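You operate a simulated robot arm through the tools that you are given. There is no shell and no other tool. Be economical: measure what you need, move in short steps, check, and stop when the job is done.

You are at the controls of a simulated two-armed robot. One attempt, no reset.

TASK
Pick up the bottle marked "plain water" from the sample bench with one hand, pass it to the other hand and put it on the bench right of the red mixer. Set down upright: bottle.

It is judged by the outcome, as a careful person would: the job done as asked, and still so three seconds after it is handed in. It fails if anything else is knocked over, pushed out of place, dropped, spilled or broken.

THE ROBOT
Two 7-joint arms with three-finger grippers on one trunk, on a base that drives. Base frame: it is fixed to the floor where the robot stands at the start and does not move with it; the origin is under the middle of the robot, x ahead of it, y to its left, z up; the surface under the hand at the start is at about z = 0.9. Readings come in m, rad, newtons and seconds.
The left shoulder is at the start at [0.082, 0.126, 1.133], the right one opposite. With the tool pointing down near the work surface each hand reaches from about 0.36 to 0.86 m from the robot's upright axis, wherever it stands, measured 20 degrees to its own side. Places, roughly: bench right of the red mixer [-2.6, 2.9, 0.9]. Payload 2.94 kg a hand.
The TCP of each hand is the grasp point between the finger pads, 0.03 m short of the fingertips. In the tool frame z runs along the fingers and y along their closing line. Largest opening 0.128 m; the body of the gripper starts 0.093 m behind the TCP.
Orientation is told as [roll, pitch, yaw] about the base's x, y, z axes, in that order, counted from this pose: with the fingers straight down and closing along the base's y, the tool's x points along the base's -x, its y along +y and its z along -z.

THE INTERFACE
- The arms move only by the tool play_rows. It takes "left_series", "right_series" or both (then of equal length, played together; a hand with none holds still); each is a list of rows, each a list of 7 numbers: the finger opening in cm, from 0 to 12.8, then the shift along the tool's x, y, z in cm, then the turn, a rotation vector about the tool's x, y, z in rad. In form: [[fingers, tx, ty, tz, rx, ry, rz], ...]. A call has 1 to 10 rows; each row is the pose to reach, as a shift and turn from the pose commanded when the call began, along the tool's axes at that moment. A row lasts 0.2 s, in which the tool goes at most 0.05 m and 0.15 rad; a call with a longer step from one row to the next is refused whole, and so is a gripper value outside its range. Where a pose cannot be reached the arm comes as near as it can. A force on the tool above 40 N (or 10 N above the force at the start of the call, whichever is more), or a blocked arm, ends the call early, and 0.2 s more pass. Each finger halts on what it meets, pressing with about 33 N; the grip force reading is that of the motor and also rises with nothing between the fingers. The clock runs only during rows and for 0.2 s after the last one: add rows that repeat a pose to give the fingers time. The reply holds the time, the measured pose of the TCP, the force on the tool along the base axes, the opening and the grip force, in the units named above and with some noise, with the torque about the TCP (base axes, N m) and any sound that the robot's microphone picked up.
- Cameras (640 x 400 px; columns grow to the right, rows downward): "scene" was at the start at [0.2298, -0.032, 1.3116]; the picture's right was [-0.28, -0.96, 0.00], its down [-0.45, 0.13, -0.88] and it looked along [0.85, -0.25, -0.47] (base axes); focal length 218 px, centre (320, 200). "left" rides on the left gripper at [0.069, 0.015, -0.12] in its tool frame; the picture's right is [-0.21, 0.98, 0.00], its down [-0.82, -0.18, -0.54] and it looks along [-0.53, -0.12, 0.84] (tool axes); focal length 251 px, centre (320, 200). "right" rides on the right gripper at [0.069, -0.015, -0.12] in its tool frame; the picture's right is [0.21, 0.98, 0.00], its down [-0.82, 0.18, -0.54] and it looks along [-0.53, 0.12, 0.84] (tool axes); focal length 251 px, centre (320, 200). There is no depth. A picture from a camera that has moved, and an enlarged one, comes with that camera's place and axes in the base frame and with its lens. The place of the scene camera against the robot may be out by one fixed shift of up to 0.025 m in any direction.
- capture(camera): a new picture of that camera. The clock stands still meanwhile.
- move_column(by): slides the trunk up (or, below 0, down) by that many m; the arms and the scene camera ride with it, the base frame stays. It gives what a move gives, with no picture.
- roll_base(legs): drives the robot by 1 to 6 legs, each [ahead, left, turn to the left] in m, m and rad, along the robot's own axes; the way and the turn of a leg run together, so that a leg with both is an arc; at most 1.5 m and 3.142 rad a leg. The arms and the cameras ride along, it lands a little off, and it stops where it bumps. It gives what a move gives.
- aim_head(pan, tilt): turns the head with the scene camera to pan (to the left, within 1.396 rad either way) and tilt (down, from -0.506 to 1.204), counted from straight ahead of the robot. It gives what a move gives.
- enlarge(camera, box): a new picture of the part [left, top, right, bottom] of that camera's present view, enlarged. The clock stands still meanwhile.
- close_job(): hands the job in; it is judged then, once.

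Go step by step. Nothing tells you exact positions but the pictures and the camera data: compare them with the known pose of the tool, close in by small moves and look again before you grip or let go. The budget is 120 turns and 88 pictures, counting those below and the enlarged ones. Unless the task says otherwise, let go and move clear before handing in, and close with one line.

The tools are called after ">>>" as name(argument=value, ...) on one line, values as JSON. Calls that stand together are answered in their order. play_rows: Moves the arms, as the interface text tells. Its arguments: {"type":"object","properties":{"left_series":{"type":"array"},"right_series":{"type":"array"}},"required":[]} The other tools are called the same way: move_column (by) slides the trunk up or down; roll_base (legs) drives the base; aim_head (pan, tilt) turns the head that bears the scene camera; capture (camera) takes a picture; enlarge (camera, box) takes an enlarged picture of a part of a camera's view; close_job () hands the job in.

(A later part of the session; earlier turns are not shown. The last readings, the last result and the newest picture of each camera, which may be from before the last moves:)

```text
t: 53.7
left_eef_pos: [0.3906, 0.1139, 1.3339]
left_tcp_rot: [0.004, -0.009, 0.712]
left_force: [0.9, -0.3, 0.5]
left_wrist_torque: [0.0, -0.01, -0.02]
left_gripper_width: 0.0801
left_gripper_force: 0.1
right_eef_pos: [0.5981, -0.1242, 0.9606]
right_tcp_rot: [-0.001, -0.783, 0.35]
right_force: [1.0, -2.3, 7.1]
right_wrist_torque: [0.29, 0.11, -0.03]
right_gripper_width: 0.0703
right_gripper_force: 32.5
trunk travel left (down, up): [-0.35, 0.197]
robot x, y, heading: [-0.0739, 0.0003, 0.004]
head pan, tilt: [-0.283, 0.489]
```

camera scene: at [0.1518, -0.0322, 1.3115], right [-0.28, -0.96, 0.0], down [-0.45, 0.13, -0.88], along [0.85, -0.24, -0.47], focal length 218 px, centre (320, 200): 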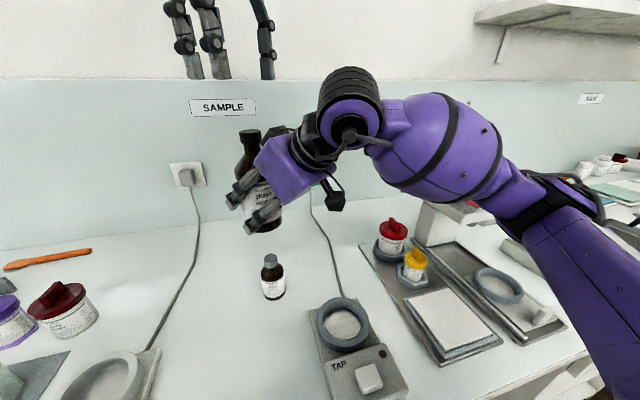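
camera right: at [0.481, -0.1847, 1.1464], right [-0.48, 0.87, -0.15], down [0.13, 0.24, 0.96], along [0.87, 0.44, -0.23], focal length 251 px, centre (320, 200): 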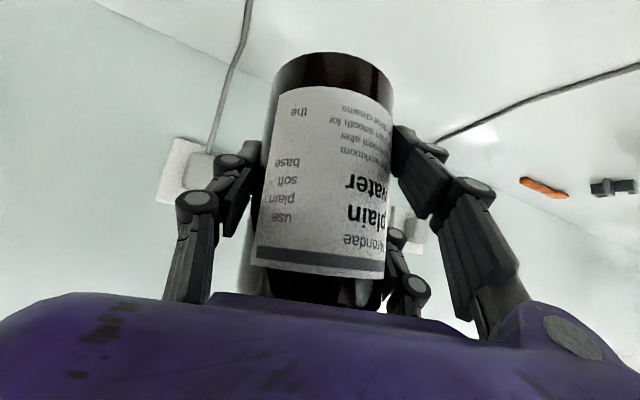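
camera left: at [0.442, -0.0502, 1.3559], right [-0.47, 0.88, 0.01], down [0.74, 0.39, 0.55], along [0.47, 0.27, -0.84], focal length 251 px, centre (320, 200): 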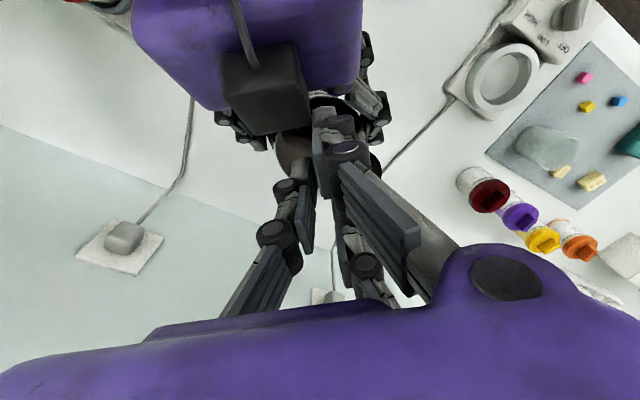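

Contact at z 0.961. I open and back off along the tool axis, then move the base back 12 cm.

>>> play_rows(right_series=[[3, -0.1, 0, -0.1, 0, 0, 0], [7.5, -0.1, 0, -0.1, 0, 0, 0], [10, -0.1, 0, -0.1, 0, 0, 0], [12.8, -0.1, 0, -0.1, 0, 0, 0], [12.8, -0.1, 0, -0.1, 0, 0, 0], [12.8, -0.1, 0, -2.5, 0, 0, 0], [12.8, -0.1, 0, -5.5, 0, 0, 0], [12.8, -0.1, 0, -8.5, 0, 0, 0], [12.8, -0.1, 0, -11, 0, 0, 0], [12.8, -0.1, 0, -11, 0, 0, 0]])

>>> roll_base(legs=[[-0.12, 0, 0]])

>>> capture(camera="right")

```text
t: 55.9
left_eef_pos: [0.3917, 0.1145, 1.3331]
left_tcp_rot: [0.004, -0.008, 0.712]
left_force: [0.4, -0.1, -0.5]
left_wrist_torque: [-0.01, 0.0, -0.04]
left_gripper_width: 0.0797
left_gripper_force: 0.2
right_eef_pos: [0.5269, -0.1517, 1.0355]
right_tcp_rot: [0.0, -0.779, 0.35]
right_force: [-0.3, 0.0, -0.2]
right_wrist_torque: [-0.02, -0.02, -0.01]
right_gripper_width: 0.128
right_gripper_force: 0.0
trunk travel left (down, up): [-0.35, 0.197]
robot x, y, heading: [-0.0809, -0.0017, -0.001]
head pan, tilt: [-0.283, 0.489]
```

```text
t: 57.1
left_eef_pos: [0.2713, 0.1133, 1.3325]
left_tcp_rot: [0.002, -0.007, 0.713]
left_force: [-0.4, 1.0, -0.3]
left_wrist_torque: [-0.02, 0.0, -0.01]
left_gripper_width: 0.0799
left_gripper_force: 0.1
right_eef_pos: [0.4082, -0.1508, 1.0368]
right_tcp_rot: [0.0, -0.778, 0.349]
right_force: [0.5, -0.4, 0.2]
right_wrist_torque: [0.03, -0.02, 0.03]
right_gripper_width: 0.1276
right_gripper_force: 0.0
trunk travel left (down, up): [-0.35, 0.197]
robot x, y, heading: [-0.1976, 0.0013, 0.005]
head pan, tilt: [-0.283, 0.489]
```

```text
24 pictures are left
camera right: at [0.2889, -0.2112, 1.0738], right [-0.48, 0.87, -0.15], down [0.13, 0.24, 0.96], along [0.87, 0.44, -0.23], focal length 251 px, centre (320, 200)
```

right: 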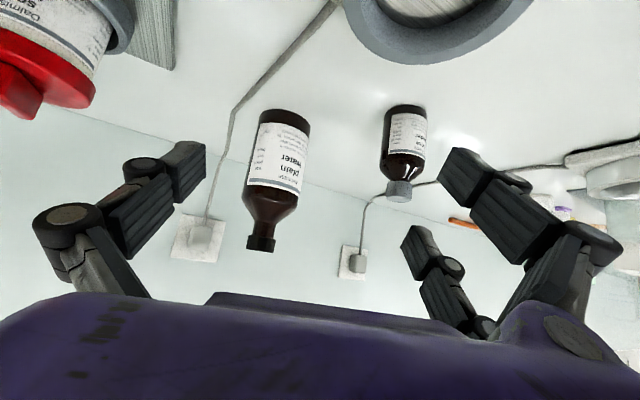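

The bottle stands at [0.604, -0.124]. I tilt the right hand flatter (1.0 rad) and move to a pre-grasp 13 cm back.

>>> play_rows(right_series=[[12.8, -0.9, -1.1, 1.7, 0, -0.06, 0], [12.8, -1.8, -2.1, 3.5, 0, -0.12, 0], [12.8, -2.7, -3.2, 5.2, 0, -0.18, 0], [12.8, -3.5, -4.2, 7.0, 0, -0.222, 0], [12.8, -3.5, -4.2, 7.0, 0, -0.222, 0]])

```text
t: 58.4
left_eef_pos: [0.2708, 0.1146, 1.3333]
left_tcp_rot: [0.005, -0.008, 0.713]
left_force: [-0.6, -0.7, -0.4]
left_wrist_torque: [-0.02, 0.01, 0.0]
left_gripper_width: 0.0801
left_gripper_force: 0.0
right_eef_pos: [0.4925, -0.1665, 1.0115]
right_tcp_rot: [0.0, -1.002, 0.352]
right_force: [-0.3, -0.6, -1.1]
right_wrist_torque: [-0.01, 0.02, 0.02]
right_gripper_width: 0.128
right_gripper_force: 0.1
trunk travel left (down, up): [-0.35, 0.197]
robot x, y, heading: [-0.1974, -0.0027, 0.005]
head pan, tilt: [-0.283, 0.489]
```

Reached as planned. I advance 9 cm and check.

>>> play_rows(right_series=[[12.8, 0, 0, 2.5, 0, 0, 0], [12.8, 0, 0, 5.0, 0, 0, 0], [12.8, 0, 0, 7.0, 0, 0, 0], [12.8, 0, 0, 9.0, 0, 0, 0], [12.8, 0, 0, 9.0, 0, 0, 0]])

>>> capture(camera="right")

>>> capture(camera="scene")

```text
t: 59.5
left_eef_pos: [0.271, 0.113, 1.3315]
left_tcp_rot: [0.004, -0.008, 0.713]
left_force: [0.1, 0.3, 0.0]
left_wrist_torque: [-0.01, -0.01, -0.02]
left_gripper_width: 0.0798
left_gripper_force: 0.1
right_eef_pos: [0.5628, -0.1393, 0.9633]
right_tcp_rot: [0.001, -1.002, 0.349]
right_force: [-0.5, 0.2, -0.6]
right_wrist_torque: [0.0, 0.03, -0.03]
right_gripper_width: 0.1281
right_gripper_force: 0.0
trunk travel left (down, up): [-0.35, 0.197]
robot x, y, heading: [-0.1985, 0.0003, 0.003]
head pan, tilt: [-0.283, 0.489]
```

```text
23 pictures are left
camera right: at [0.4391, -0.2012, 0.9703], right [-0.44, 0.88, -0.18], down [-0.07, 0.16, 0.98], along [0.89, 0.45, -0.01], focal length 251 px, centre (320, 200)
```

right: 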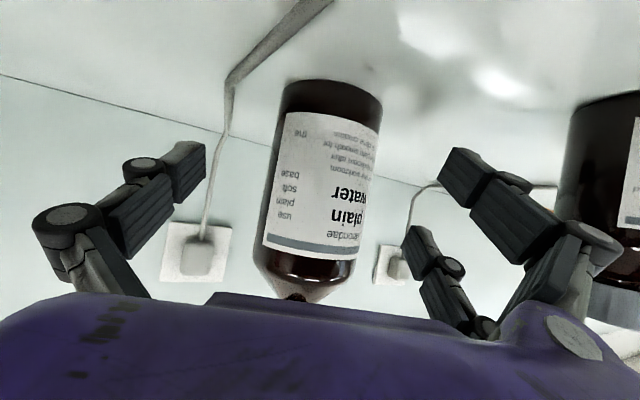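

```text
22 pictures are left
camera scene: at [0.0312, -0.033, 1.3116], right [-0.28, -0.96, 0.0], down [-0.45, 0.13, -0.88], along [0.85, -0.24, -0.47], focal length 218 px, centre (320, 200)
```

scene: 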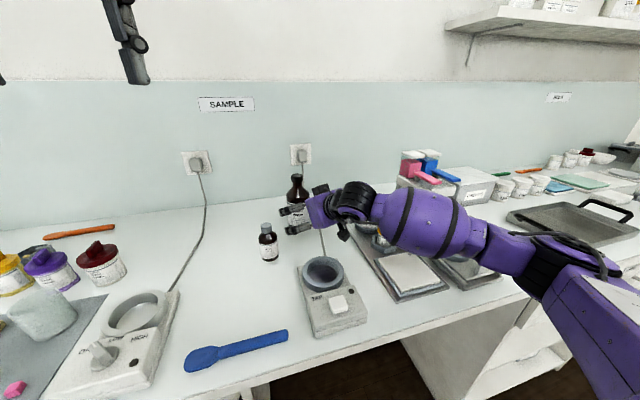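

Centred and clear. I advance the last 4 cm and close.

>>> play_rows(right_series=[[12.8, 0, 0, 1.4, 0, 0, 0], [12.8, 0, 0, 2.8, 0, 0, 0], [12.8, 0, 0, 4.0, 0, 0, 0], [12.8, 0, 0, 4.0, 0, 0, 0], [9, 0, 0, 4.0, 0, 0, 0], [7.5, 0, 0, 4.0, 0, 0, 0], [4, 0, 0, 4.0, 0, 0, 0], [3, 0, 0, 4.0, 0, 0, 0], [3, 0, 0, 4.0, 0, 0, 0], [3, 0, 0, 4.0, 0, 0, 0]])

>>> capture(camera="right")

```text
t: 61.8
left_eef_pos: [0.2687, 0.1158, 1.3335]
left_tcp_rot: [0.004, -0.009, 0.712]
left_force: [0.4, -0.2, -0.6]
left_wrist_torque: [0.0, 0.0, 0.0]
left_gripper_width: 0.08
left_gripper_force: 0.0
right_eef_pos: [0.5923, -0.1252, 0.9459]
right_tcp_rot: [0.003, -1.008, 0.351]
right_force: [-2.1, 10.1, 22.0]
right_wrist_torque: [1.32, 0.31, 0.04]
right_gripper_width: 0.0698
right_gripper_force: 32.5
trunk travel left (down, up): [-0.35, 0.197]
robot x, y, heading: [-0.2044, -0.0034, 0.003]
head pan, tilt: [-0.283, 0.489]
```

```text
21 pictures are left
camera right: at [0.4692, -0.1872, 0.9516], right [-0.45, 0.88, -0.18], down [-0.08, 0.16, 0.98], along [0.89, 0.45, 0.0], focal length 251 px, centre (320, 200)
```

right: 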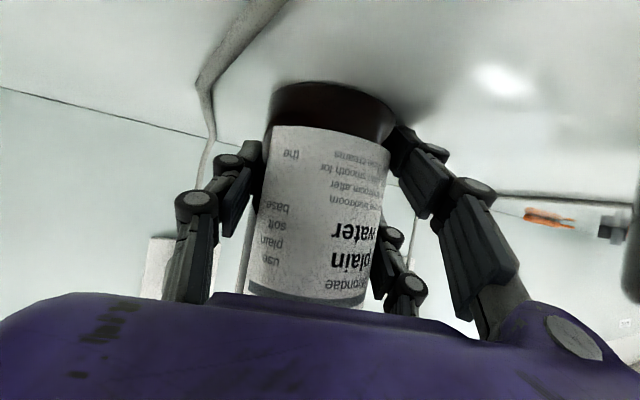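

Gripped. I lift 16 cm.

>>> play_rows(right_series=[[3, -0.9, 0, -0.55, 0, 0, 0], [3, -3.0, 0, -1.9, 0, 0, 0], [3, -5.5, 0, -3.5, 0, 0, 0], [3, -8.0, 0, -5.1, 0, 0, 0], [3, -10.5, 0, -6.7, 0, 0, 0], [3, -13, 0, -8.2, 0, 0, 0], [3, -13.9, 0, -8.8, 0, 0, 0], [3, -13.9, 0, -8.8, 0, 0, 0]])

```text
t: 63.5
left_eef_pos: [0.2729, 0.1136, 1.3319]
left_tcp_rot: [0.003, -0.008, 0.713]
left_force: [0.8, -0.2, 0.7]
left_wrist_torque: [-0.03, -0.02, -0.02]
left_gripper_width: 0.0799
left_gripper_force: 0.1
right_eef_pos: [0.5968, -0.1272, 1.1051]
right_tcp_rot: [0.002, -1.0, 0.346]
right_force: [-0.6, 0.5, -7.5]
right_wrist_torque: [0.01, 0.02, -0.01]
right_gripper_width: 0.0699
right_gripper_force: 33.0
trunk travel left (down, up): [-0.35, 0.197]
robot x, y, heading: [-0.1998, -0.0015, 0.005]
head pan, tilt: [-0.283, 0.489]
```

I bring the bottle toward the centre, yawing to 0.7.

>>> play_rows(right_series=[[3, 0.66, 2.3, -1.0, -0.05, 0, -0.032], [3, 1.33, 4.7, -2.0, -0.1, 0, -0.064], [3, 2.0, 7.0, -3.1, -0.15, 0, -0.096], [3, 2.66, 9.4, -4.1, -0.2, 0, -0.128], [3, 3.33, 11.7, -5.2, -0.25, 0, -0.16], [3, 3.99, 14.04, -6.21, -0.298, 0, -0.191], [3, 3.99, 14.04, -6.21, -0.298, 0, -0.191]])

>>> enlarge(camera="left", box=[0, 0, 400, 250])

```text
t: 65.2
left_eef_pos: [0.273, 0.1142, 1.3308]
left_tcp_rot: [0.003, -0.007, 0.714]
left_force: [-0.3, -0.9, -0.3]
left_wrist_torque: [-0.02, 0.0, 0.0]
left_gripper_width: 0.08
left_gripper_force: 0.0
right_eef_pos: [0.4787, -0.0228, 1.1055]
right_tcp_rot: [0.002, -1.0, 0.704]
right_force: [0.1, 0.0, -7.0]
right_wrist_torque: [0.01, 0.05, 0.03]
right_gripper_width: 0.0699
right_gripper_force: 33.1
trunk travel left (down, up): [-0.35, 0.197]
robot x, y, heading: [-0.1983, -0.0023, 0.008]
head pan, tilt: [-0.283, 0.489]
```

```text
1.60 times, centred on (200, 125) of left
camera zoom: at [0.2101, 0.0785, 1.451], right [-0.48, 0.88, 0.01], down [0.74, 0.4, 0.55], along [0.48, 0.26, -0.84], focal length 402 px, centre (512, 320)
```

zoom: 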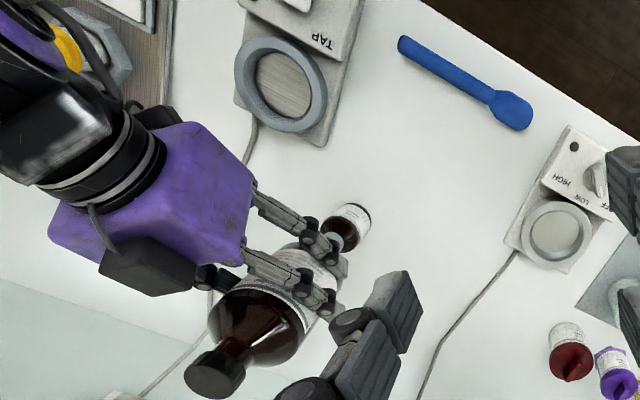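

The cap is near [0.48, -0.017] and the upper body is free. I bring the left hand, wide open, over it.

>>> play_rows(left_series=[[10, -1.0, -3.4, 0, 0, 0, 0], [12, -2.0, -6.8, 0, 0, 0, 0], [12.8, -3.1, -10.2, 0, 0, 0, 0], [12.8, -4.1, -13.6, 0, 0, 0, 0], [12.8, -5.2, -17, 0, 0, 0, 0], [12.8, -6.2, -20.4, 0, 0, 0, 0], [12.8, -7.1, -23.5, 0, 0, 0, 0], [12.8, -7.1, -23.5, 0, 0, 0, 0]])

>>> capture(camera="left")

```text
t: 67.2
left_eef_pos: [0.4582, 0.0658, 1.3413]
left_tcp_rot: [-0.054, 0.049, 0.798]
left_force: [0.3, 0.9, 0.2]
left_wrist_torque: [0.01, -0.01, -0.01]
left_gripper_width: 0.128
left_gripper_force: 0.0
left hand out of reach, approached as far as the arm can: row 6, 7, 8
right_eef_pos: [0.4787, -0.021, 1.1038]
right_tcp_rot: [0.001, -0.995, 0.701]
right_force: [-0.6, 0.6, -6.7]
right_wrist_torque: [-0.05, 0.04, -0.01]
right_gripper_width: 0.0698
right_gripper_force: 32.8
trunk travel left (down, up): [-0.35, 0.197]
robot x, y, heading: [-0.1971, -0.0006, 0.007]
head pan, tilt: [-0.283, 0.489]
stopped in row 8 (left hand): the arm was blocked; the commanded pose is now the measured one
```

```text
19 pictures are left
camera left: at [0.3981, 0.0352, 1.4633], right [-0.55, 0.83, -0.06], down [0.7, 0.5, 0.51], along [0.45, 0.24, -0.86], focal length 251 px, centre (320, 200)
```

left: 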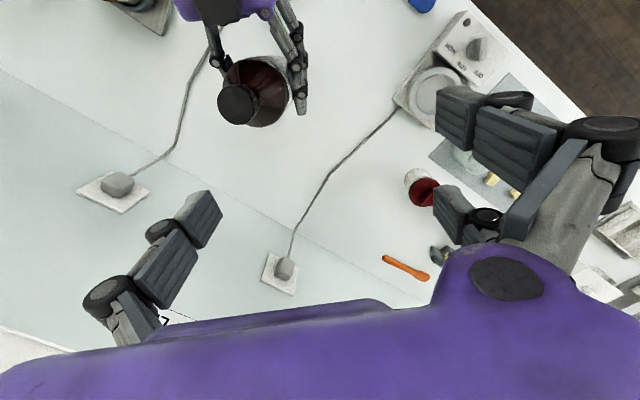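

The left arm hit its reach limit at this height. I raise the trunk 10 cm and lower both hands by the same, which gives the left arm more reach.

>>> move_column(by=0.1)

>>> play_rows(left_series=[[12.8, 0, 0, 2, -0.02, -0.02, 0.03], [12.8, 0, 0, 4, -0.04, -0.035, 0.07], [12.8, 0, 0, 6, -0.054, -0.049, 0.098], [12.8, 0, 0, 8, -0.054, -0.049, 0.098], [12.8, 0, 0, 9.5, -0.054, -0.049, 0.098], [12.8, 0, 0, 9.5, -0.054, -0.049, 0.098]], right_series=[[3, 1.7, 0, 1.1, 0, 0, 0], [3, 3.4, 0, 2.2, 0, 0, 0], [3, 5.1, 0, 3.3, 0, 0, 0], [3, 6.8, 0, 4.4, 0, 0, 0], [3, 8.4, 0, 5.4, 0, 0, 0], [3, 8.4, 0, 5.4, 0, 0, 0]])

```text
t: 68.5
left_eef_pos: [0.4373, 0.0828, 1.4723]
left_tcp_rot: [-0.096, 0.023, 0.827]
left_force: [-0.5, 0.9, 0.1]
left_wrist_torque: [-0.01, 0.0, -0.02]
left_gripper_width: 0.1278
left_gripper_force: 0.1
right_eef_pos: [0.4795, -0.0227, 1.2024]
right_tcp_rot: [0.006, -0.999, 0.698]
right_force: [-0.2, 0.4, -6.9]
right_wrist_torque: [-0.03, 0.02, 0.01]
right_gripper_width: 0.0697
right_gripper_force: 33.5
trunk travel left (down, up): [-0.45, 0.097]
robot x, y, heading: [-0.1999, -0.0048, 0.009]
head pan, tilt: [-0.283, 0.489]
```

```text
t: 69.9
left_eef_pos: [0.4314, 0.0546, 1.4018]
left_tcp_rot: [-0.057, -0.076, 0.698]
left_force: [-0.3, 0.1, 0.2]
left_wrist_torque: [-0.05, -0.02, 0.03]
left_gripper_width: 0.128
left_gripper_force: 0.0
right_eef_pos: [0.4785, -0.0215, 1.1045]
right_tcp_rot: [0.001, -0.999, 0.701]
right_force: [-0.7, 0.0, -6.3]
right_wrist_torque: [-0.04, 0.01, 0.03]
right_gripper_width: 0.0699
right_gripper_force: 33.1
trunk travel left (down, up): [-0.45, 0.097]
robot x, y, heading: [-0.1973, -0.0024, 0.006]
head pan, tilt: [-0.283, 0.489]
```

Left now needs a small levelling and a move over the bottle.

>>> play_rows(left_series=[[12.8, 0.3, -2.1, 1.8, -0.015, 0.02, 0], [12.8, 0.6, -4.2, 3.5, -0.03, 0.04, 0], [12.8, 1.0, -6.2, 5.3, -0.045, 0.06, 0], [12.8, 1.28, -8.3, 7.1, -0.057, 0.076, 0], [12.8, 1.28, -8.3, 7.1, -0.057, 0.076, 0]])

>>> capture(camera="left")

```text
t: 71.1
left_eef_pos: [0.4807, -0.0143, 1.3342]
left_tcp_rot: [0.0, 0.0, 0.698]
left_force: [-0.3, 0.5, -0.6]
left_wrist_torque: [-0.02, 0.0, 0.03]
left_gripper_width: 0.1282
left_gripper_force: 0.1
right_eef_pos: [0.4789, -0.022, 1.105]
right_tcp_rot: [0.001, -1.001, 0.702]
right_force: [0.4, 1.5, -6.9]
right_wrist_torque: [-0.08, 0.09, 0.01]
right_gripper_width: 0.0695
right_gripper_force: 32.7
trunk travel left (down, up): [-0.45, 0.097]
robot x, y, heading: [-0.2007, -0.0009, 0.004]
head pan, tilt: [-0.283, 0.489]
```

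```text
18 pictures are left
camera left: at [0.4183, -0.0482, 1.4535], right [-0.46, 0.89, 0.0], down [0.75, 0.39, 0.54], along [0.48, 0.25, -0.84], focal length 251 px, centre (320, 200)
```

left: 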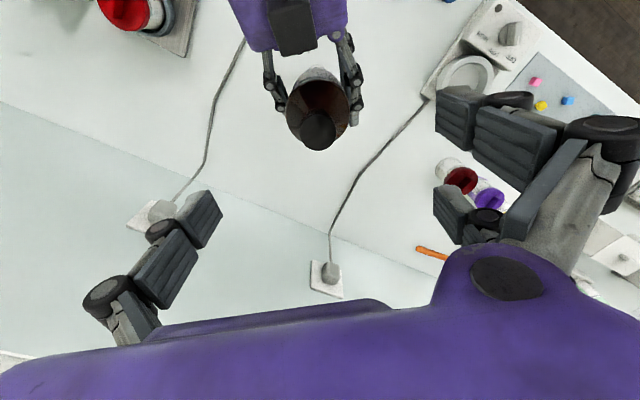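

The hand is vertical and centred over the bottle. I lower it in stages.

>>> play_rows(left_series=[[12.8, 0.2, -0.2, 3, 0, 0, 0], [12.8, 0.2, -0.2, 6, 0, 0, 0], [12.8, 0.2, -0.2, 9, 0, 0, 0], [12.8, 0.2, -0.2, 11, 0, 0, 0], [12.8, 0.2, -0.2, 11, 0, 0, 0]])

>>> capture(camera="left")

>>> capture(camera="scene")

```text
t: 72.3
left_eef_pos: [0.4825, -0.0204, 1.2239]
left_tcp_rot: [-0.001, 0.0, 0.699]
left_force: [-0.4, 0.0, -0.3]
left_wrist_torque: [0.0, -0.02, -0.02]
left_gripper_width: 0.128
left_gripper_force: 0.0
right_eef_pos: [0.478, -0.0218, 1.1041]
right_tcp_rot: [0.002, -0.999, 0.703]
right_force: [-0.8, -0.7, -7.6]
right_wrist_torque: [-0.05, 0.05, 0.02]
right_gripper_width: 0.0699
right_gripper_force: 33.6
trunk travel left (down, up): [-0.45, 0.097]
robot x, y, heading: [-0.1974, -0.0024, 0.0]
head pan, tilt: [-0.283, 0.489]
```

```text
17 pictures are left
camera left: at [0.4179, -0.0538, 1.3426], right [-0.46, 0.89, 0.0], down [0.75, 0.39, 0.54], along [0.48, 0.25, -0.84], focal length 251 px, centre (320, 200)
```

left: 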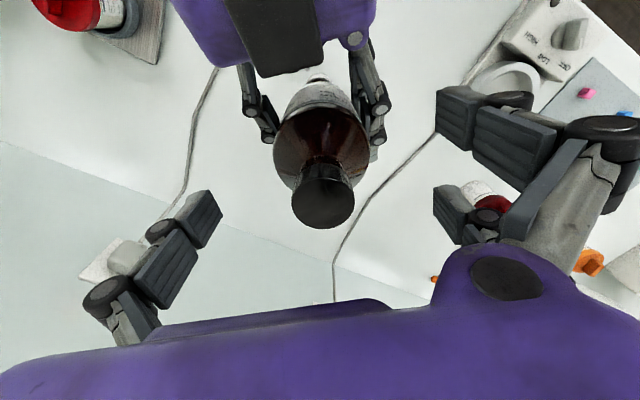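

```text
16 pictures are left
camera scene: at [-0.0012, -0.0333, 1.418], right [-0.28, -0.96, 0.0], down [-0.45, 0.13, -0.88], along [0.85, -0.24, -0.47], focal length 218 px, centre (320, 200)
```

scene: 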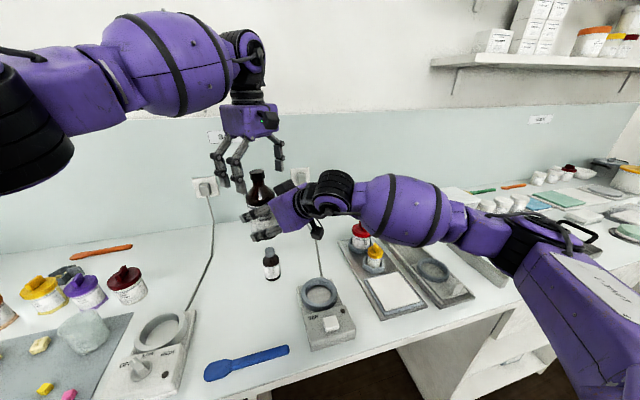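

Well centred. I lower the last 5.8 cm to the upper body.

>>> play_rows(left_series=[[12.8, -0.2, 0, 2, 0, 0, 0], [12.8, -0.3, 0, 4, 0, 0, 0], [12.8, -0.3, 0, 5.7, 0, 0, 0], [12.8, -0.3, 0, 5.7, 0, 0, 0]])

>>> enlarge(camera="scene", box=[190, 110, 390, 270])

>>> capture(camera="left")

```text
t: 73.3
left_eef_pos: [0.482, -0.0183, 1.1658]
left_tcp_rot: [0.002, 0.0, 0.696]
left_force: [0.0, -0.2, 0.2]
left_wrist_torque: [0.02, 0.01, -0.02]
left_gripper_width: 0.128
left_gripper_force: 0.0
right_eef_pos: [0.4785, -0.0233, 1.1043]
right_tcp_rot: [0.002, -1.001, 0.701]
right_force: [0.1, -0.1, -7.2]
right_wrist_torque: [-0.01, 0.04, -0.02]
right_gripper_width: 0.0695
right_gripper_force: 33.1
trunk travel left (down, up): [-0.45, 0.097]
robot x, y, heading: [-0.1978, 0.0024, 0.001]
head pan, tilt: [-0.283, 0.489]
```

```text
2.50 times, centred on (290, 190) of scene
camera zoom: at [-0.001, -0.0332, 1.418], right [-0.28, -0.96, 0.0], down [-0.45, 0.13, -0.88], along [0.85, -0.24, -0.47], focal length 546 px, centre (395, 225)
```

zoom: 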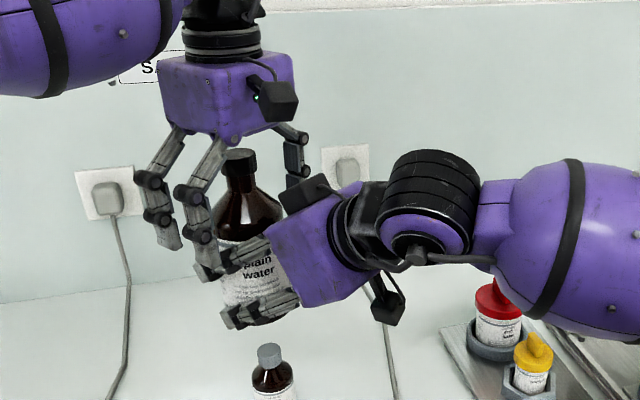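

```text
14 pictures are left
camera left: at [0.4197, -0.0525, 1.2864], right [-0.46, 0.89, 0.0], down [0.75, 0.39, 0.54], along [0.48, 0.25, -0.84], focal length 251 px, centre (320, 200)
```

left: 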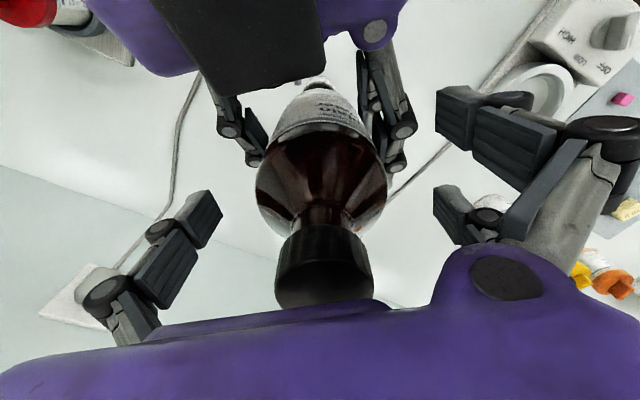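

The near left digit would close onto the right's upper digit. Turning the left hand by -0.8 rad moves that digit to the far side, so I narrow it a little and rotate in place.

>>> play_rows(left_series=[[10, 0, 0, -0.7, 0, 0, 0], [10, 0, 0, -0.7, 0, 0, 0.13], [10, 0, 0, -0.7, 0, 0, 0.265], [10, 0, 0, -0.7, 0, 0, 0.4], [10, 0, 0, -0.7, 0, 0, 0.535], [10, 0, 0, -0.7, 0, 0, 0.67], [10, 0, 0, -0.7, 0, 0, 0.8], [10, 0, 0, -0.7, 0, 0, 0.8]])

>>> enlarge(camera="scene", box=[210, 110, 330, 270])

```text
t: 75.1
left_eef_pos: [0.4842, -0.0179, 1.1746]
left_tcp_rot: [0.002, 0.001, -0.106]
left_force: [-0.2, 0.1, -0.2]
left_wrist_torque: [0.03, 0.01, -0.01]
left_gripper_width: 0.1
left_gripper_force: 0.1
right_eef_pos: [0.4784, -0.0223, 1.1051]
right_tcp_rot: [0.001, -1.0, 0.701]
right_force: [1.7, -0.4, -6.7]
right_wrist_torque: [-0.03, 0.07, 0.0]
right_gripper_width: 0.0698
right_gripper_force: 33.0
trunk travel left (down, up): [-0.45, 0.097]
robot x, y, heading: [-0.197, -0.0005, 0.006]
head pan, tilt: [-0.283, 0.489]
```

```text
2.50 times, centred on (270, 190) of scene
camera zoom: at [-0.0008, -0.0331, 1.418], right [-0.28, -0.96, 0.0], down [-0.45, 0.13, -0.88], along [0.85, -0.24, -0.47], focal length 546 px, centre (445, 225)
```

zoom: 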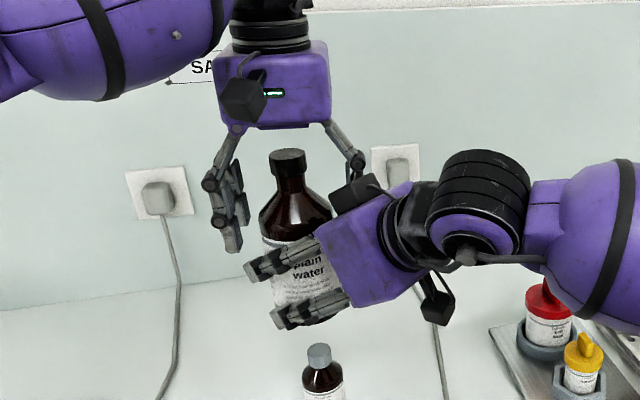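

Clear now: left digits sit on the far side of the right digits. I close the left on the upper body.

>>> play_rows(left_series=[[8.5, 0, 0, 0, 0, 0, 0], [7.3, 0, 0, 0, 0, 0, 0], [6.0, 0, 0, 0, 0, 0, 0], [4.0, 0, 0, 0, 0, 0, 0], [3.0, 0, 0, 0, 0, 0, 0], [3.0, 0, 0, 0, 0, 0, 0], [3.0, 0, 0, 0, 0, 0, 0]])

>>> enlarge(camera="scene", box=[210, 110, 330, 270])

```text
t: 76.7
left_eef_pos: [0.4818, -0.0198, 1.1731]
left_tcp_rot: [-0.002, 0.003, -0.105]
left_force: [-4.9, -16.1, 3.9]
left_wrist_torque: [-1.02, 0.3, 0.11]
left_gripper_width: 0.0664
left_gripper_force: 32.9
right_eef_pos: [0.4784, -0.0215, 1.1058]
right_tcp_rot: [0.005, -1.001, 0.701]
right_force: [5.6, 16.6, -12.5]
right_wrist_torque: [-0.22, 0.15, -0.09]
right_gripper_width: 0.0698
right_gripper_force: 33.4
trunk travel left (down, up): [-0.45, 0.097]
robot x, y, heading: [-0.1973, -0.0055, 0.004]
head pan, tilt: [-0.283, 0.489]
```

```text
2.50 times, centred on (270, 190) of scene
camera zoom: at [-0.0008, -0.0332, 1.418], right [-0.28, -0.96, 0.0], down [-0.45, 0.13, -0.88], along [0.85, -0.24, -0.47], focal length 546 px, centre (445, 225)
```

zoom: 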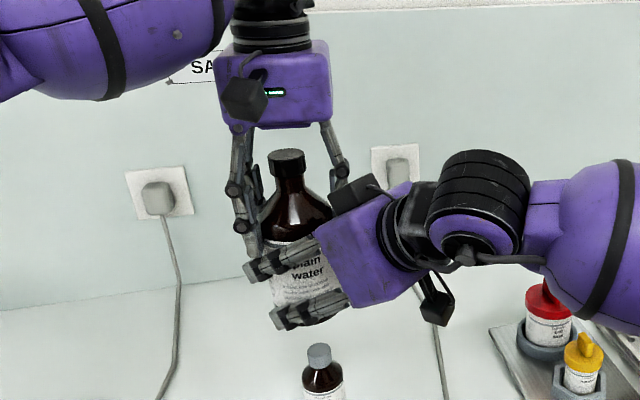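

The left holds the body (6.6 cm, 33 N) with a slight sideways preload. I ease that 2.5 mm and do a pull test.

>>> play_rows(left_series=[[3, 0, -0.25, 0, 0, 0, 0], [3, 0, -0.25, 0, 0, 0, 0], [3, 0, -0.25, -0.2, 0, 0, 0], [3, 0, -0.25, -0.4, 0, 0, 0], [3, 0, -0.25, -0.4, 0, 0, 0]])

```text
t: 77.9
left_eef_pos: [0.4831, -0.0207, 1.1769]
left_tcp_rot: [0.003, 0.001, -0.102]
left_force: [-2.9, -11.9, -10.1]
left_wrist_torque: [-0.75, -0.25, 0.13]
left_gripper_width: 0.0662
left_gripper_force: 33.3
right_eef_pos: [0.4779, -0.0217, 1.1062]
right_tcp_rot: [0.001, -1.005, 0.702]
right_force: [3.4, 12.2, 3.1]
right_wrist_torque: [-0.02, 0.46, -0.08]
right_gripper_width: 0.0699
right_gripper_force: 33.2
trunk travel left (down, up): [-0.45, 0.097]
robot x, y, heading: [-0.1972, -0.0001, 0.007]
head pan, tilt: [-0.283, 0.489]
```

The left now carries the full weight plus a bit, without slipping. I open the right just a little and watch.

>>> play_rows(right_series=[[6.9, 0, 0, 0, 0, 0, 0], [7.1, 0, 0, 0, 0, 0, 0], [7.3, 0, 0, 0, 0, 0, 0]])

```text
t: 78.7
left_eef_pos: [0.4834, -0.019, 1.1773]
left_tcp_rot: [0.003, 0.002, -0.101]
left_force: [0.6, -0.7, -7.4]
left_wrist_torque: [-0.04, 0.02, 0.0]
left_gripper_width: 0.0663
left_gripper_force: 32.9
right_eef_pos: [0.4789, -0.023, 1.105]
right_tcp_rot: [0.001, -0.998, 0.703]
right_force: [-0.2, -0.3, 1.4]
right_wrist_torque: [-0.02, 0.0, -0.02]
right_gripper_width: 0.0732
right_gripper_force: 0.0
trunk travel left (down, up): [-0.45, 0.097]
robot x, y, heading: [-0.1949, 0.0016, 0.004]
head pan, tilt: [-0.283, 0.489]
```

The left holds it alone: 7.4 N, no twist. I open the right fully and withdraw it.

>>> play_rows(right_series=[[9, 0, 0, 0, 0, 0, 0], [11.5, 0, 0, 0, 0, 0, 0], [11.5, 0, 0, 0, 0, 0, 0], [11.5, 0, 0, -2, 0, 0, 0], [11.5, 0, 0, -5, 0, 0, 0], [11.5, 0, 0, -8, 0, 0, 0], [11.5, 0, 0, -12, 0, 0, 0], [11.5, 0, 0, -12, 0, 0, 0]])

>>> capture(camera="scene")

```text
t: 80.5
left_eef_pos: [0.4846, -0.0202, 1.1773]
left_tcp_rot: [0.001, 0.003, -0.104]
left_force: [0.3, -0.5, -7.7]
left_wrist_torque: [-0.02, 0.04, -0.01]
left_gripper_width: 0.0662
left_gripper_force: 33.3
right_eef_pos: [0.4015, -0.0857, 1.1709]
right_tcp_rot: [0.001, -1.0, 0.703]
right_force: [0.0, -0.1, 0.8]
right_wrist_torque: [-0.01, 0.03, 0.01]
right_gripper_width: 0.115
right_gripper_force: 0.0
trunk travel left (down, up): [-0.45, 0.097]
robot x, y, heading: [-0.1974, -0.001, 0.006]
head pan, tilt: [-0.283, 0.489]
```

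```text
11 pictures are left
camera scene: at [0.0003, -0.0326, 1.4178], right [-0.28, -0.96, 0.0], down [-0.45, 0.13, -0.88], along [0.85, -0.24, -0.47], focal length 218 px, centre (320, 200)
```

scene: 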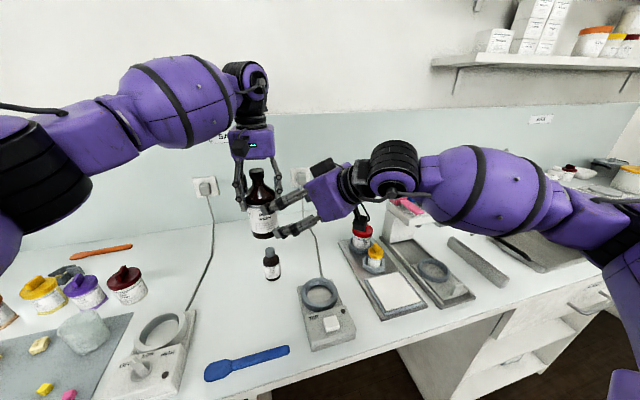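

The handover is done: the left holds the bottle upright alone. I tuck the right hand aside, then back away from the bench and turn toward the target area to look.

>>> play_rows(right_series=[[11.5, 0, -3, -2, 0, 0, 0], [11.5, 0, -6, -4, 0, 0, 0], [11.5, 0, -9, -6, 0, 0, 0], [11.5, 0, -12, -8, 0, 0, 0], [11.5, 0, -12, -8, 0, 0, 0]])

>>> roll_base(legs=[[-0.5, 0, 0], [0, 0, 2.15]])

>>> aim_head(pan=0, tilt=0.2)

>>> capture(camera="scene")

```text
t: 81.7
left_eef_pos: [0.4832, -0.0204, 1.177]
left_tcp_rot: [0.001, 0.001, -0.102]
left_force: [0.9, 0.4, -7.3]
left_wrist_torque: [0.0, -0.03, -0.01]
left_gripper_width: 0.0665
left_gripper_force: 32.8
right_eef_pos: [0.4235, -0.1874, 1.2022]
right_tcp_rot: [0.002, -1.0, 0.703]
right_force: [-1.0, -0.1, -0.9]
right_wrist_torque: [0.0, 0.0, 0.02]
right_gripper_width: 0.115
right_gripper_force: 0.1
right hand out of reach, approached as far as the arm can: row 4, 5
trunk travel left (down, up): [-0.45, 0.097]
robot x, y, heading: [-0.1994, 0.0006, 0.002]
head pan, tilt: [-0.283, 0.489]
```

```text
t: 89.7
left_eef_pos: [-1.0347, 0.5856, 1.1771]
left_tcp_rot: [0.002, 0.002, 2.024]
left_force: [0.7, 0.5, -6.9]
left_wrist_torque: [-0.04, -0.02, 0.01]
left_gripper_width: 0.0661
left_gripper_force: 33.1
right_eef_pos: [-0.862, 0.6246, 1.2023]
right_tcp_rot: [0.002, -1.0, 2.829]
right_force: [-0.1, -0.7, -0.1]
right_wrist_torque: [0.0, 0.01, -0.01]
right_gripper_width: 0.1149
right_gripper_force: 0.1
trunk travel left (down, up): [-0.45, 0.097]
robot x, y, heading: [-0.6921, -0.0017, 2.131]
head pan, tilt: [-0.283, 0.489]
```

```text
t: 90.5
left_eef_pos: [-1.0342, 0.587, 1.177]
left_tcp_rot: [0.003, 0.002, 2.023]
left_force: [-0.2, 0.6, -7.6]
left_wrist_torque: [-0.02, -0.02, -0.05]
left_gripper_width: 0.0661
left_gripper_force: 32.8
right_eef_pos: [-0.8623, 0.6244, 1.2015]
right_tcp_rot: [0.001, -1.001, 2.828]
right_force: [0.8, 0.2, 0.4]
right_wrist_torque: [-0.01, -0.02, -0.01]
right_gripper_width: 0.115
right_gripper_force: 0.0
trunk travel left (down, up): [-0.45, 0.097]
robot x, y, heading: [-0.6934, -0.0015, 2.127]
head pan, tilt: [0.0, 0.201]
```

```text
10 pictures are left
camera scene: at [-0.7719, 0.148, 1.4445], right [0.85, 0.53, 0.0], down [0.11, -0.17, -0.98], along [-0.52, 0.83, -0.2], focal length 218 px, centre (320, 200)
```

scene: 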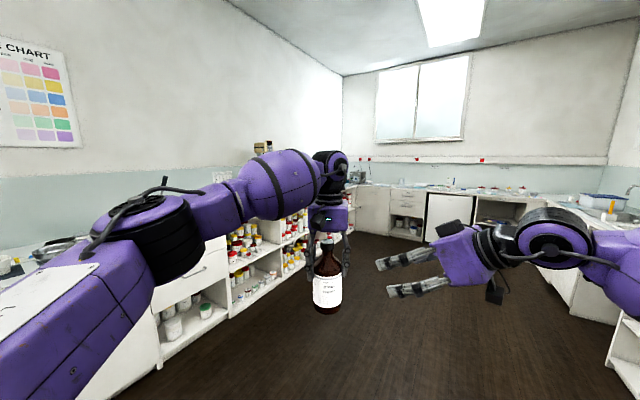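

I see the bench along the left wall (x about -2.6) with open floor ahead. I drive to a stand-off at about [-1.4, 2.75] facing that wall.

>>> roll_base(legs=[[0, 0, -0.305], [1.42, 0, 0], [1.42, 0, 0], [0, 0, 1.32]])

>>> aim_head(pan=0, tilt=0.45)

>>> capture(camera="scene")

```text
t: 108.5
left_eef_pos: [-2.1289, 2.7508, 1.177]
left_tcp_rot: [0.001, 0.002, 3.058]
left_force: [-0.4, 0.0, -7.6]
left_wrist_torque: [0.04, 0.0, 0.01]
left_gripper_width: 0.0662
left_gripper_force: 32.9
right_eef_pos: [-2.0731, 2.9194, 1.2019]
right_tcp_rot: [0.001, -1.0, -2.418]
right_force: [-1.2, -0.1, -0.7]
right_wrist_torque: [0.0, -0.01, 0.0]
right_gripper_width: 0.1151
right_gripper_force: 0.0
trunk travel left (down, up): [-0.45, 0.097]
robot x, y, heading: [-1.4484, 2.7484, -3.122]
head pan, tilt: [0.0, 0.201]
```

```text
t: 109.3
left_eef_pos: [-2.1294, 2.75, 1.1775]
left_tcp_rot: [0.001, 0.003, 3.056]
left_force: [0.1, 0.4, -7.4]
left_wrist_torque: [0.02, 0.0, 0.03]
left_gripper_width: 0.0665
left_gripper_force: 33.0
right_eef_pos: [-2.0743, 2.9182, 1.2017]
right_tcp_rot: [0.002, -1.001, -2.419]
right_force: [-0.4, -0.1, 0.5]
right_wrist_torque: [0.02, -0.02, 0.02]
right_gripper_width: 0.1148
right_gripper_force: 0.0
trunk travel left (down, up): [-0.45, 0.097]
robot x, y, heading: [-1.4478, 2.7451, -3.117]
head pan, tilt: [0.0, 0.45]
```

```text
9 pictures are left
camera scene: at [-1.613, 2.7351, 1.4215], right [-0.02, 1.0, 0.0], down [0.43, 0.01, -0.9], along [-0.9, -0.02, -0.44], focal length 218 px, centre (320, 200)
```

scene: 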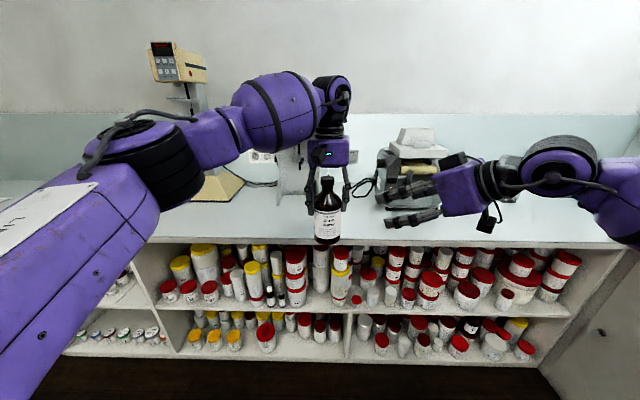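

I see the bench with several devices partly hidden by my hands; the target projects just right of the held bottle. I look closer.

>>> enlarge(camera="scene", box=[140, 30, 480, 245])

```text
1.86 times, centred on (310, 138) of scene
camera zoom: at [-1.613, 2.7351, 1.4215], right [-0.02, 1.0, 0.0], down [0.43, 0.01, -0.9], along [-0.9, -0.02, -0.44], focal length 406 px, centre (339, 316)
```

zoom: 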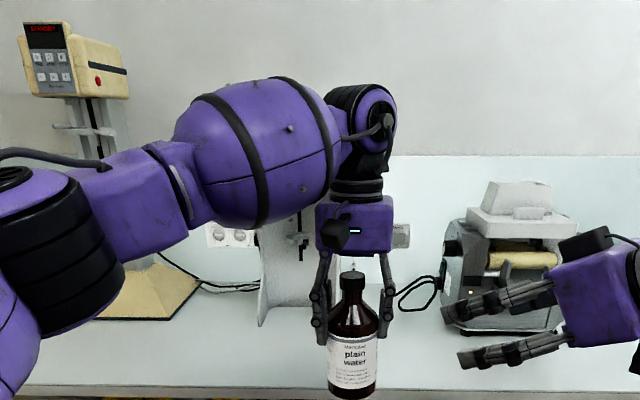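

The device behind my left forearm is probably the mixer. I use the left wrist camera to see the bench surface, after lifting nothing.

>>> capture(camera="left")

```text
7 pictures are left
camera left: at [-2.0617, 2.7297, 1.2967], right [-0.29, -0.96, 0.0], down [-0.8, 0.25, 0.54], along [-0.52, 0.16, -0.84], focal length 251 px, centre (320, 200)
```

left: 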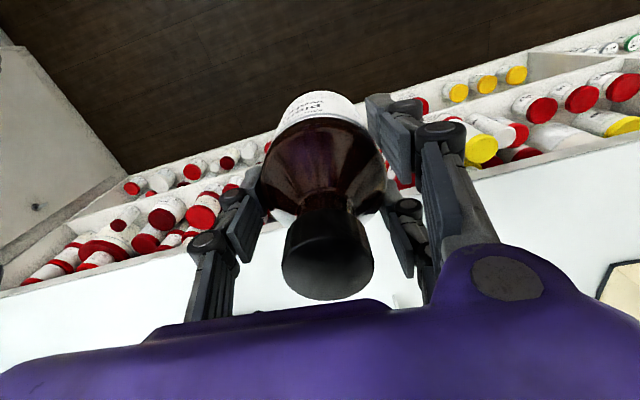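

The bottle is well seated. The clear spot between that device and the mill on the right is around [-2.55, 2.88]. I shift the base right 13 cm so the hand lines up and the device comes out from behind the arm.

>>> roll_base(legs=[[0, -0.13, -0.02]])

>>> enlarge(camera="scene", box=[140, 30, 480, 245])

```text
t: 111.1
left_eef_pos: [-2.1311, 2.8939, 1.1773]
left_tcp_rot: [0.003, 0.002, 3.04]
left_force: [0.6, 0.4, -6.7]
left_wrist_torque: [0.02, -0.02, 0.02]
left_gripper_width: 0.066
left_gripper_force: 32.7
right_eef_pos: [-2.0705, 3.0604, 1.2027]
right_tcp_rot: [0.001, -1.0, -2.44]
right_force: [0.0, 0.2, 0.3]
right_wrist_torque: [-0.03, 0.0, -0.02]
right_gripper_width: 0.1151
right_gripper_force: 0.0
trunk travel left (down, up): [-0.45, 0.097]
robot x, y, heading: [-1.4507, 2.8765, -3.139]
head pan, tilt: [0.0, 0.45]
```

```text
1.86 times, centred on (310, 138) of scene
camera zoom: at [-1.6146, 2.868, 1.4214], right [0.0, 1.0, 0.0], down [0.44, 0.0, -0.9], along [-0.9, 0.0, -0.44], focal length 406 px, centre (339, 316)
```

zoom: 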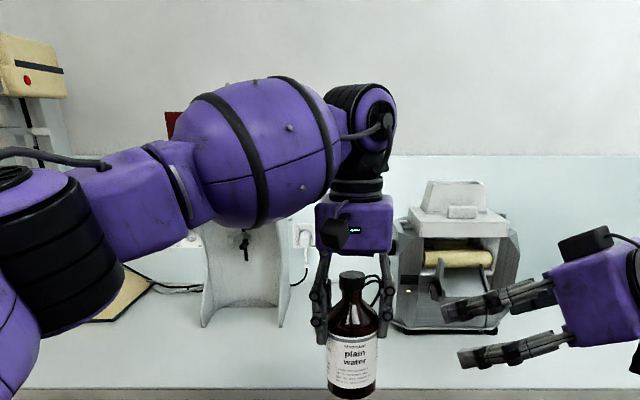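

Now I can see the red mixer head peeking out behind the forearm; its stand spans y 2.5 to 2.73 and the mill begins at y about 3.02. The gap centre is about [-2.55, 2.88]. I drive 30 cm ahead.

>>> roll_base(legs=[[0.3, 0, 0]])

>>> capture(camera="scene")

```text
t: 113.1
left_eef_pos: [-2.4321, 2.8945, 1.1764]
left_tcp_rot: [0.002, 0.002, 3.036]
left_force: [0.4, -0.8, -6.4]
left_wrist_torque: [0.0, 0.0, 0.01]
left_gripper_width: 0.0661
left_gripper_force: 33.0
right_eef_pos: [-2.3716, 3.0614, 1.2026]
right_tcp_rot: [0.001, -1.003, -2.44]
right_force: [-0.3, -0.4, -0.5]
right_wrist_torque: [-0.02, -0.01, 0.03]
right_gripper_width: 0.1152
right_gripper_force: 0.1
trunk travel left (down, up): [-0.45, 0.097]
robot x, y, heading: [-1.7517, 2.8719, -3.14]
head pan, tilt: [0.0, 0.45]
```

```text
5 pictures are left
camera scene: at [-1.9162, 2.8679, 1.4215], right [0.0, 1.0, 0.0], down [0.44, 0.0, -0.9], along [-0.9, 0.0, -0.44], focal length 218 px, centre (320, 200)
```

scene: 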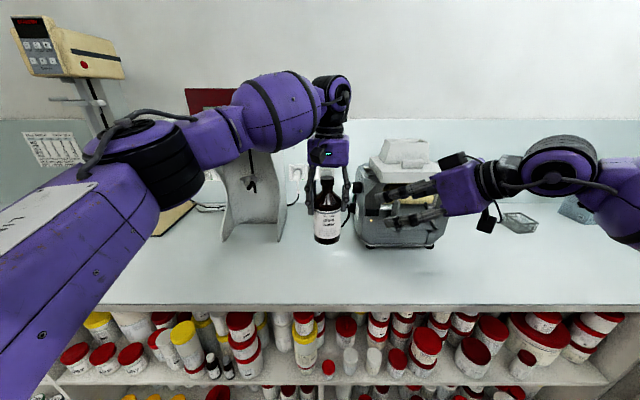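

Confirmed: stand right edge at y 2.73, mill left edge 3.03. I'll place at about [-2.50, 2.88], keeping the forearm off the mixer's head. Forward 7 cm, then down 10 cm.

>>> play_rows(left_series=[[3, -2, 0.6, 0, 0, 0, 0], [3, -4.5, 1.2, 0, 0, 0, 0], [3, -6.8, 1.9, 0, 0, 0, 0], [3, -6.8, 1.9, 2, 0, 0, 0], [3, -6.8, 1.9, 4.5, 0, 0, 0], [3, -6.8, 1.9, 7, 0, 0, 0], [3, -6.8, 1.9, 9.5, 0, 0, 0], [3, -6.8, 1.9, 11, 0, 0, 0], [3, -6.8, 1.9, 11, 0, 0, 0]])

>>> capture(camera="scene")

```text
t: 115.1
left_eef_pos: [-2.5013, 2.8822, 1.0671]
left_tcp_rot: [0.001, 0.001, 3.037]
left_force: [-0.3, -0.8, -6.5]
left_wrist_torque: [0.01, -0.01, 0.0]
left_gripper_width: 0.0664
left_gripper_force: 33.4
left hand out of reach, approached as far as the arm can: row 3
right_eef_pos: [-2.3726, 3.0602, 1.202]
right_tcp_rot: [0.002, -1.001, -2.439]
right_force: [0.8, 0.4, 0.1]
right_wrist_torque: [-0.03, -0.01, 0.02]
right_gripper_width: 0.115
right_gripper_force: 0.1
trunk travel left (down, up): [-0.45, 0.097]
robot x, y, heading: [-1.7511, 2.8758, -3.141]
head pan, tilt: [0.0, 0.45]
```

```text
4 pictures are left
camera scene: at [-1.9166, 2.8679, 1.4215], right [0.0, 1.0, 0.0], down [0.44, 0.0, -0.9], along [-0.9, 0.0, -0.44], focal length 218 px, centre (320, 200)
```

scene: 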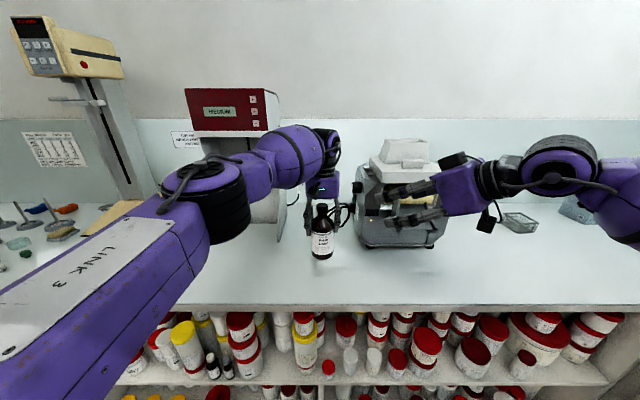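

The red mixer is now visible at left and the spot is clear. I go 4 cm further in, then down in small steps until contact.

>>> play_rows(left_series=[[3, -1.5, 0, 0, 0, 0, 0], [3, -3, 0, 0, 0, 0, 0], [3, -4, 0, 0.5, 0, 0, 0], [3, -4, 0, 2.5, 0, 0, 0], [3, -4, 0, 3.8, 0, 0, 0], [3, -4, 0, 4.2, 0, 0, 0], [3, -4, 0, 4.2, 0, 0, 0]])

```text
t: 116.7
left_eef_pos: [-2.5165, 2.882, 1.0351]
left_tcp_rot: [0.002, 0.002, 3.035]
left_force: [-0.6, 0.4, -7.1]
left_wrist_torque: [0.02, 0.01, 0.02]
left_gripper_width: 0.0665
left_gripper_force: 33.3
left hand out of reach, approached as far as the arm can: row 2, 3, 4, 5, 6, 7
right_eef_pos: [-2.3728, 3.0609, 1.2025]
right_tcp_rot: [0.002, -1.001, -2.441]
right_force: [-0.5, 0.9, 1.1]
right_wrist_torque: [0.02, -0.02, -0.02]
right_gripper_width: 0.1149
right_gripper_force: 0.0
trunk travel left (down, up): [-0.45, 0.097]
robot x, y, heading: [-1.7502, 2.8768, -3.144]
head pan, tilt: [0.0, 0.45]
```

The arm is at full reach at x = -2.517, which is fine. I reset the command to that pose and use the trunk for the final descent.

>>> play_rows(left_series=[[3, 2.4, 0, -0.9, 0, 0, 0], [3, 2.4, 0, -0.9, 0, 0, 0]])

>>> move_column(by=-0.01)

```text
t: 117.3
left_eef_pos: [-2.5153, 2.8834, 1.0383]
left_tcp_rot: [0.002, 0.005, 3.037]
left_force: [-0.7, -1.0, -7.2]
left_wrist_torque: [0.01, 0.0, 0.01]
left_gripper_width: 0.0664
left_gripper_force: 33.2
left hand out of reach, approached as far as the arm can: row 1, 2
right_eef_pos: [-2.3732, 3.0601, 1.2019]
right_tcp_rot: [0.003, -0.999, -2.442]
right_force: [-0.1, 0.2, -0.1]
right_wrist_torque: [0.01, 0.03, -0.01]
right_gripper_width: 0.115
right_gripper_force: 0.1
trunk travel left (down, up): [-0.45, 0.097]
robot x, y, heading: [-1.7529, 2.8762, -3.144]
head pan, tilt: [0.0, 0.45]
```

```text
t: 117.9
left_eef_pos: [-2.5174, 2.8841, 1.029]
left_tcp_rot: [0.002, 0.003, 3.036]
left_force: [-0.4, -0.4, -7.1]
left_wrist_torque: [0.01, -0.03, -0.03]
left_gripper_width: 0.0665
left_gripper_force: 33.0
right_eef_pos: [-2.3722, 3.0619, 1.1935]
right_tcp_rot: [0.0, -1.002, -2.44]
right_force: [-0.3, -0.5, -0.4]
right_wrist_torque: [0.01, 0.01, 0.0]
right_gripper_width: 0.115
right_gripper_force: 0.0
trunk travel left (down, up): [-0.44, 0.107]
robot x, y, heading: [-1.7459, 2.8742, -3.143]
head pan, tilt: [0.0, 0.45]
```

Still hanging. Down 8 mm more.

>>> move_column(by=-0.008)

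```text
t: 118.5
left_eef_pos: [-2.5187, 2.8832, 1.0202]
left_tcp_rot: [0.004, 0.007, 3.037]
left_force: [0.7, -0.4, -7.6]
left_wrist_torque: [0.03, -0.01, -0.01]
left_gripper_width: 0.0659
left_gripper_force: 32.7
right_eef_pos: [-2.3721, 3.0608, 1.1844]
right_tcp_rot: [0.002, -0.999, -2.44]
right_force: [0.6, 0.6, -0.2]
right_wrist_torque: [0.04, -0.03, 0.0]
right_gripper_width: 0.115
right_gripper_force: 0.1
trunk travel left (down, up): [-0.432, 0.115]
robot x, y, heading: [-1.7515, 2.8748, -3.141]
head pan, tilt: [0.0, 0.45]
```

>>> move_column(by=-0.004)

```text
t: 119.0
left_eef_pos: [-2.5192, 2.8825, 1.0148]
left_tcp_rot: [0.004, 0.011, 3.038]
left_force: [0.6, 0.3, -7.1]
left_wrist_torque: [0.04, -0.02, 0.0]
left_gripper_width: 0.0664
left_gripper_force: 33.2
right_eef_pos: [-2.3725, 3.0606, 1.179]
right_tcp_rot: [0.003, -1.0, -2.441]
right_force: [0.7, 1.0, -0.3]
right_wrist_torque: [-0.02, 0.0, -0.01]
right_gripper_width: 0.1151
right_gripper_force: 0.0
trunk travel left (down, up): [-0.428, 0.119]
robot x, y, heading: [-1.7501, 2.8724, -3.135]
head pan, tilt: [0.0, 0.45]
```

>>> move_column(by=-0.004)

```text
t: 119.5
left_eef_pos: [-2.5191, 2.8844, 1.0159]
left_tcp_rot: [0.005, 0.008, 3.037]
left_force: [1.7, 0.8, 10.9]
left_wrist_torque: [-0.28, 0.35, 0.03]
left_gripper_width: 0.0661
left_gripper_force: 32.7
right_eef_pos: [-2.3704, 3.0601, 1.1763]
right_tcp_rot: [0.001, -1.002, -2.438]
right_force: [-0.5, 0.1, -0.5]
right_wrist_torque: [0.02, -0.02, -0.03]
right_gripper_width: 0.1147
right_gripper_force: 0.2
trunk travel left (down, up): [-0.424, 0.123]
robot x, y, heading: [-1.7518, 2.8748, -3.142]
head pan, tilt: [0.0, 0.45]
```

Contact with the bench. I check that it stands upright before letting go.

>>> enlarge(camera="scene", box=[220, 120, 460, 290])

```text
2.35 times, centred on (340, 205) of scene
camera zoom: at [-1.9264, 2.8678, 1.3922], right [0.0, 1.0, 0.0], down [0.43, 0.0, -0.9], along [-0.9, 0.0, -0.43], focal length 514 px, centre (273, 188)
```

zoom: 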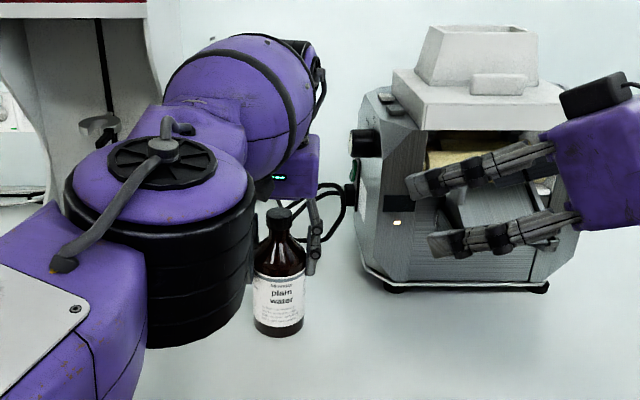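

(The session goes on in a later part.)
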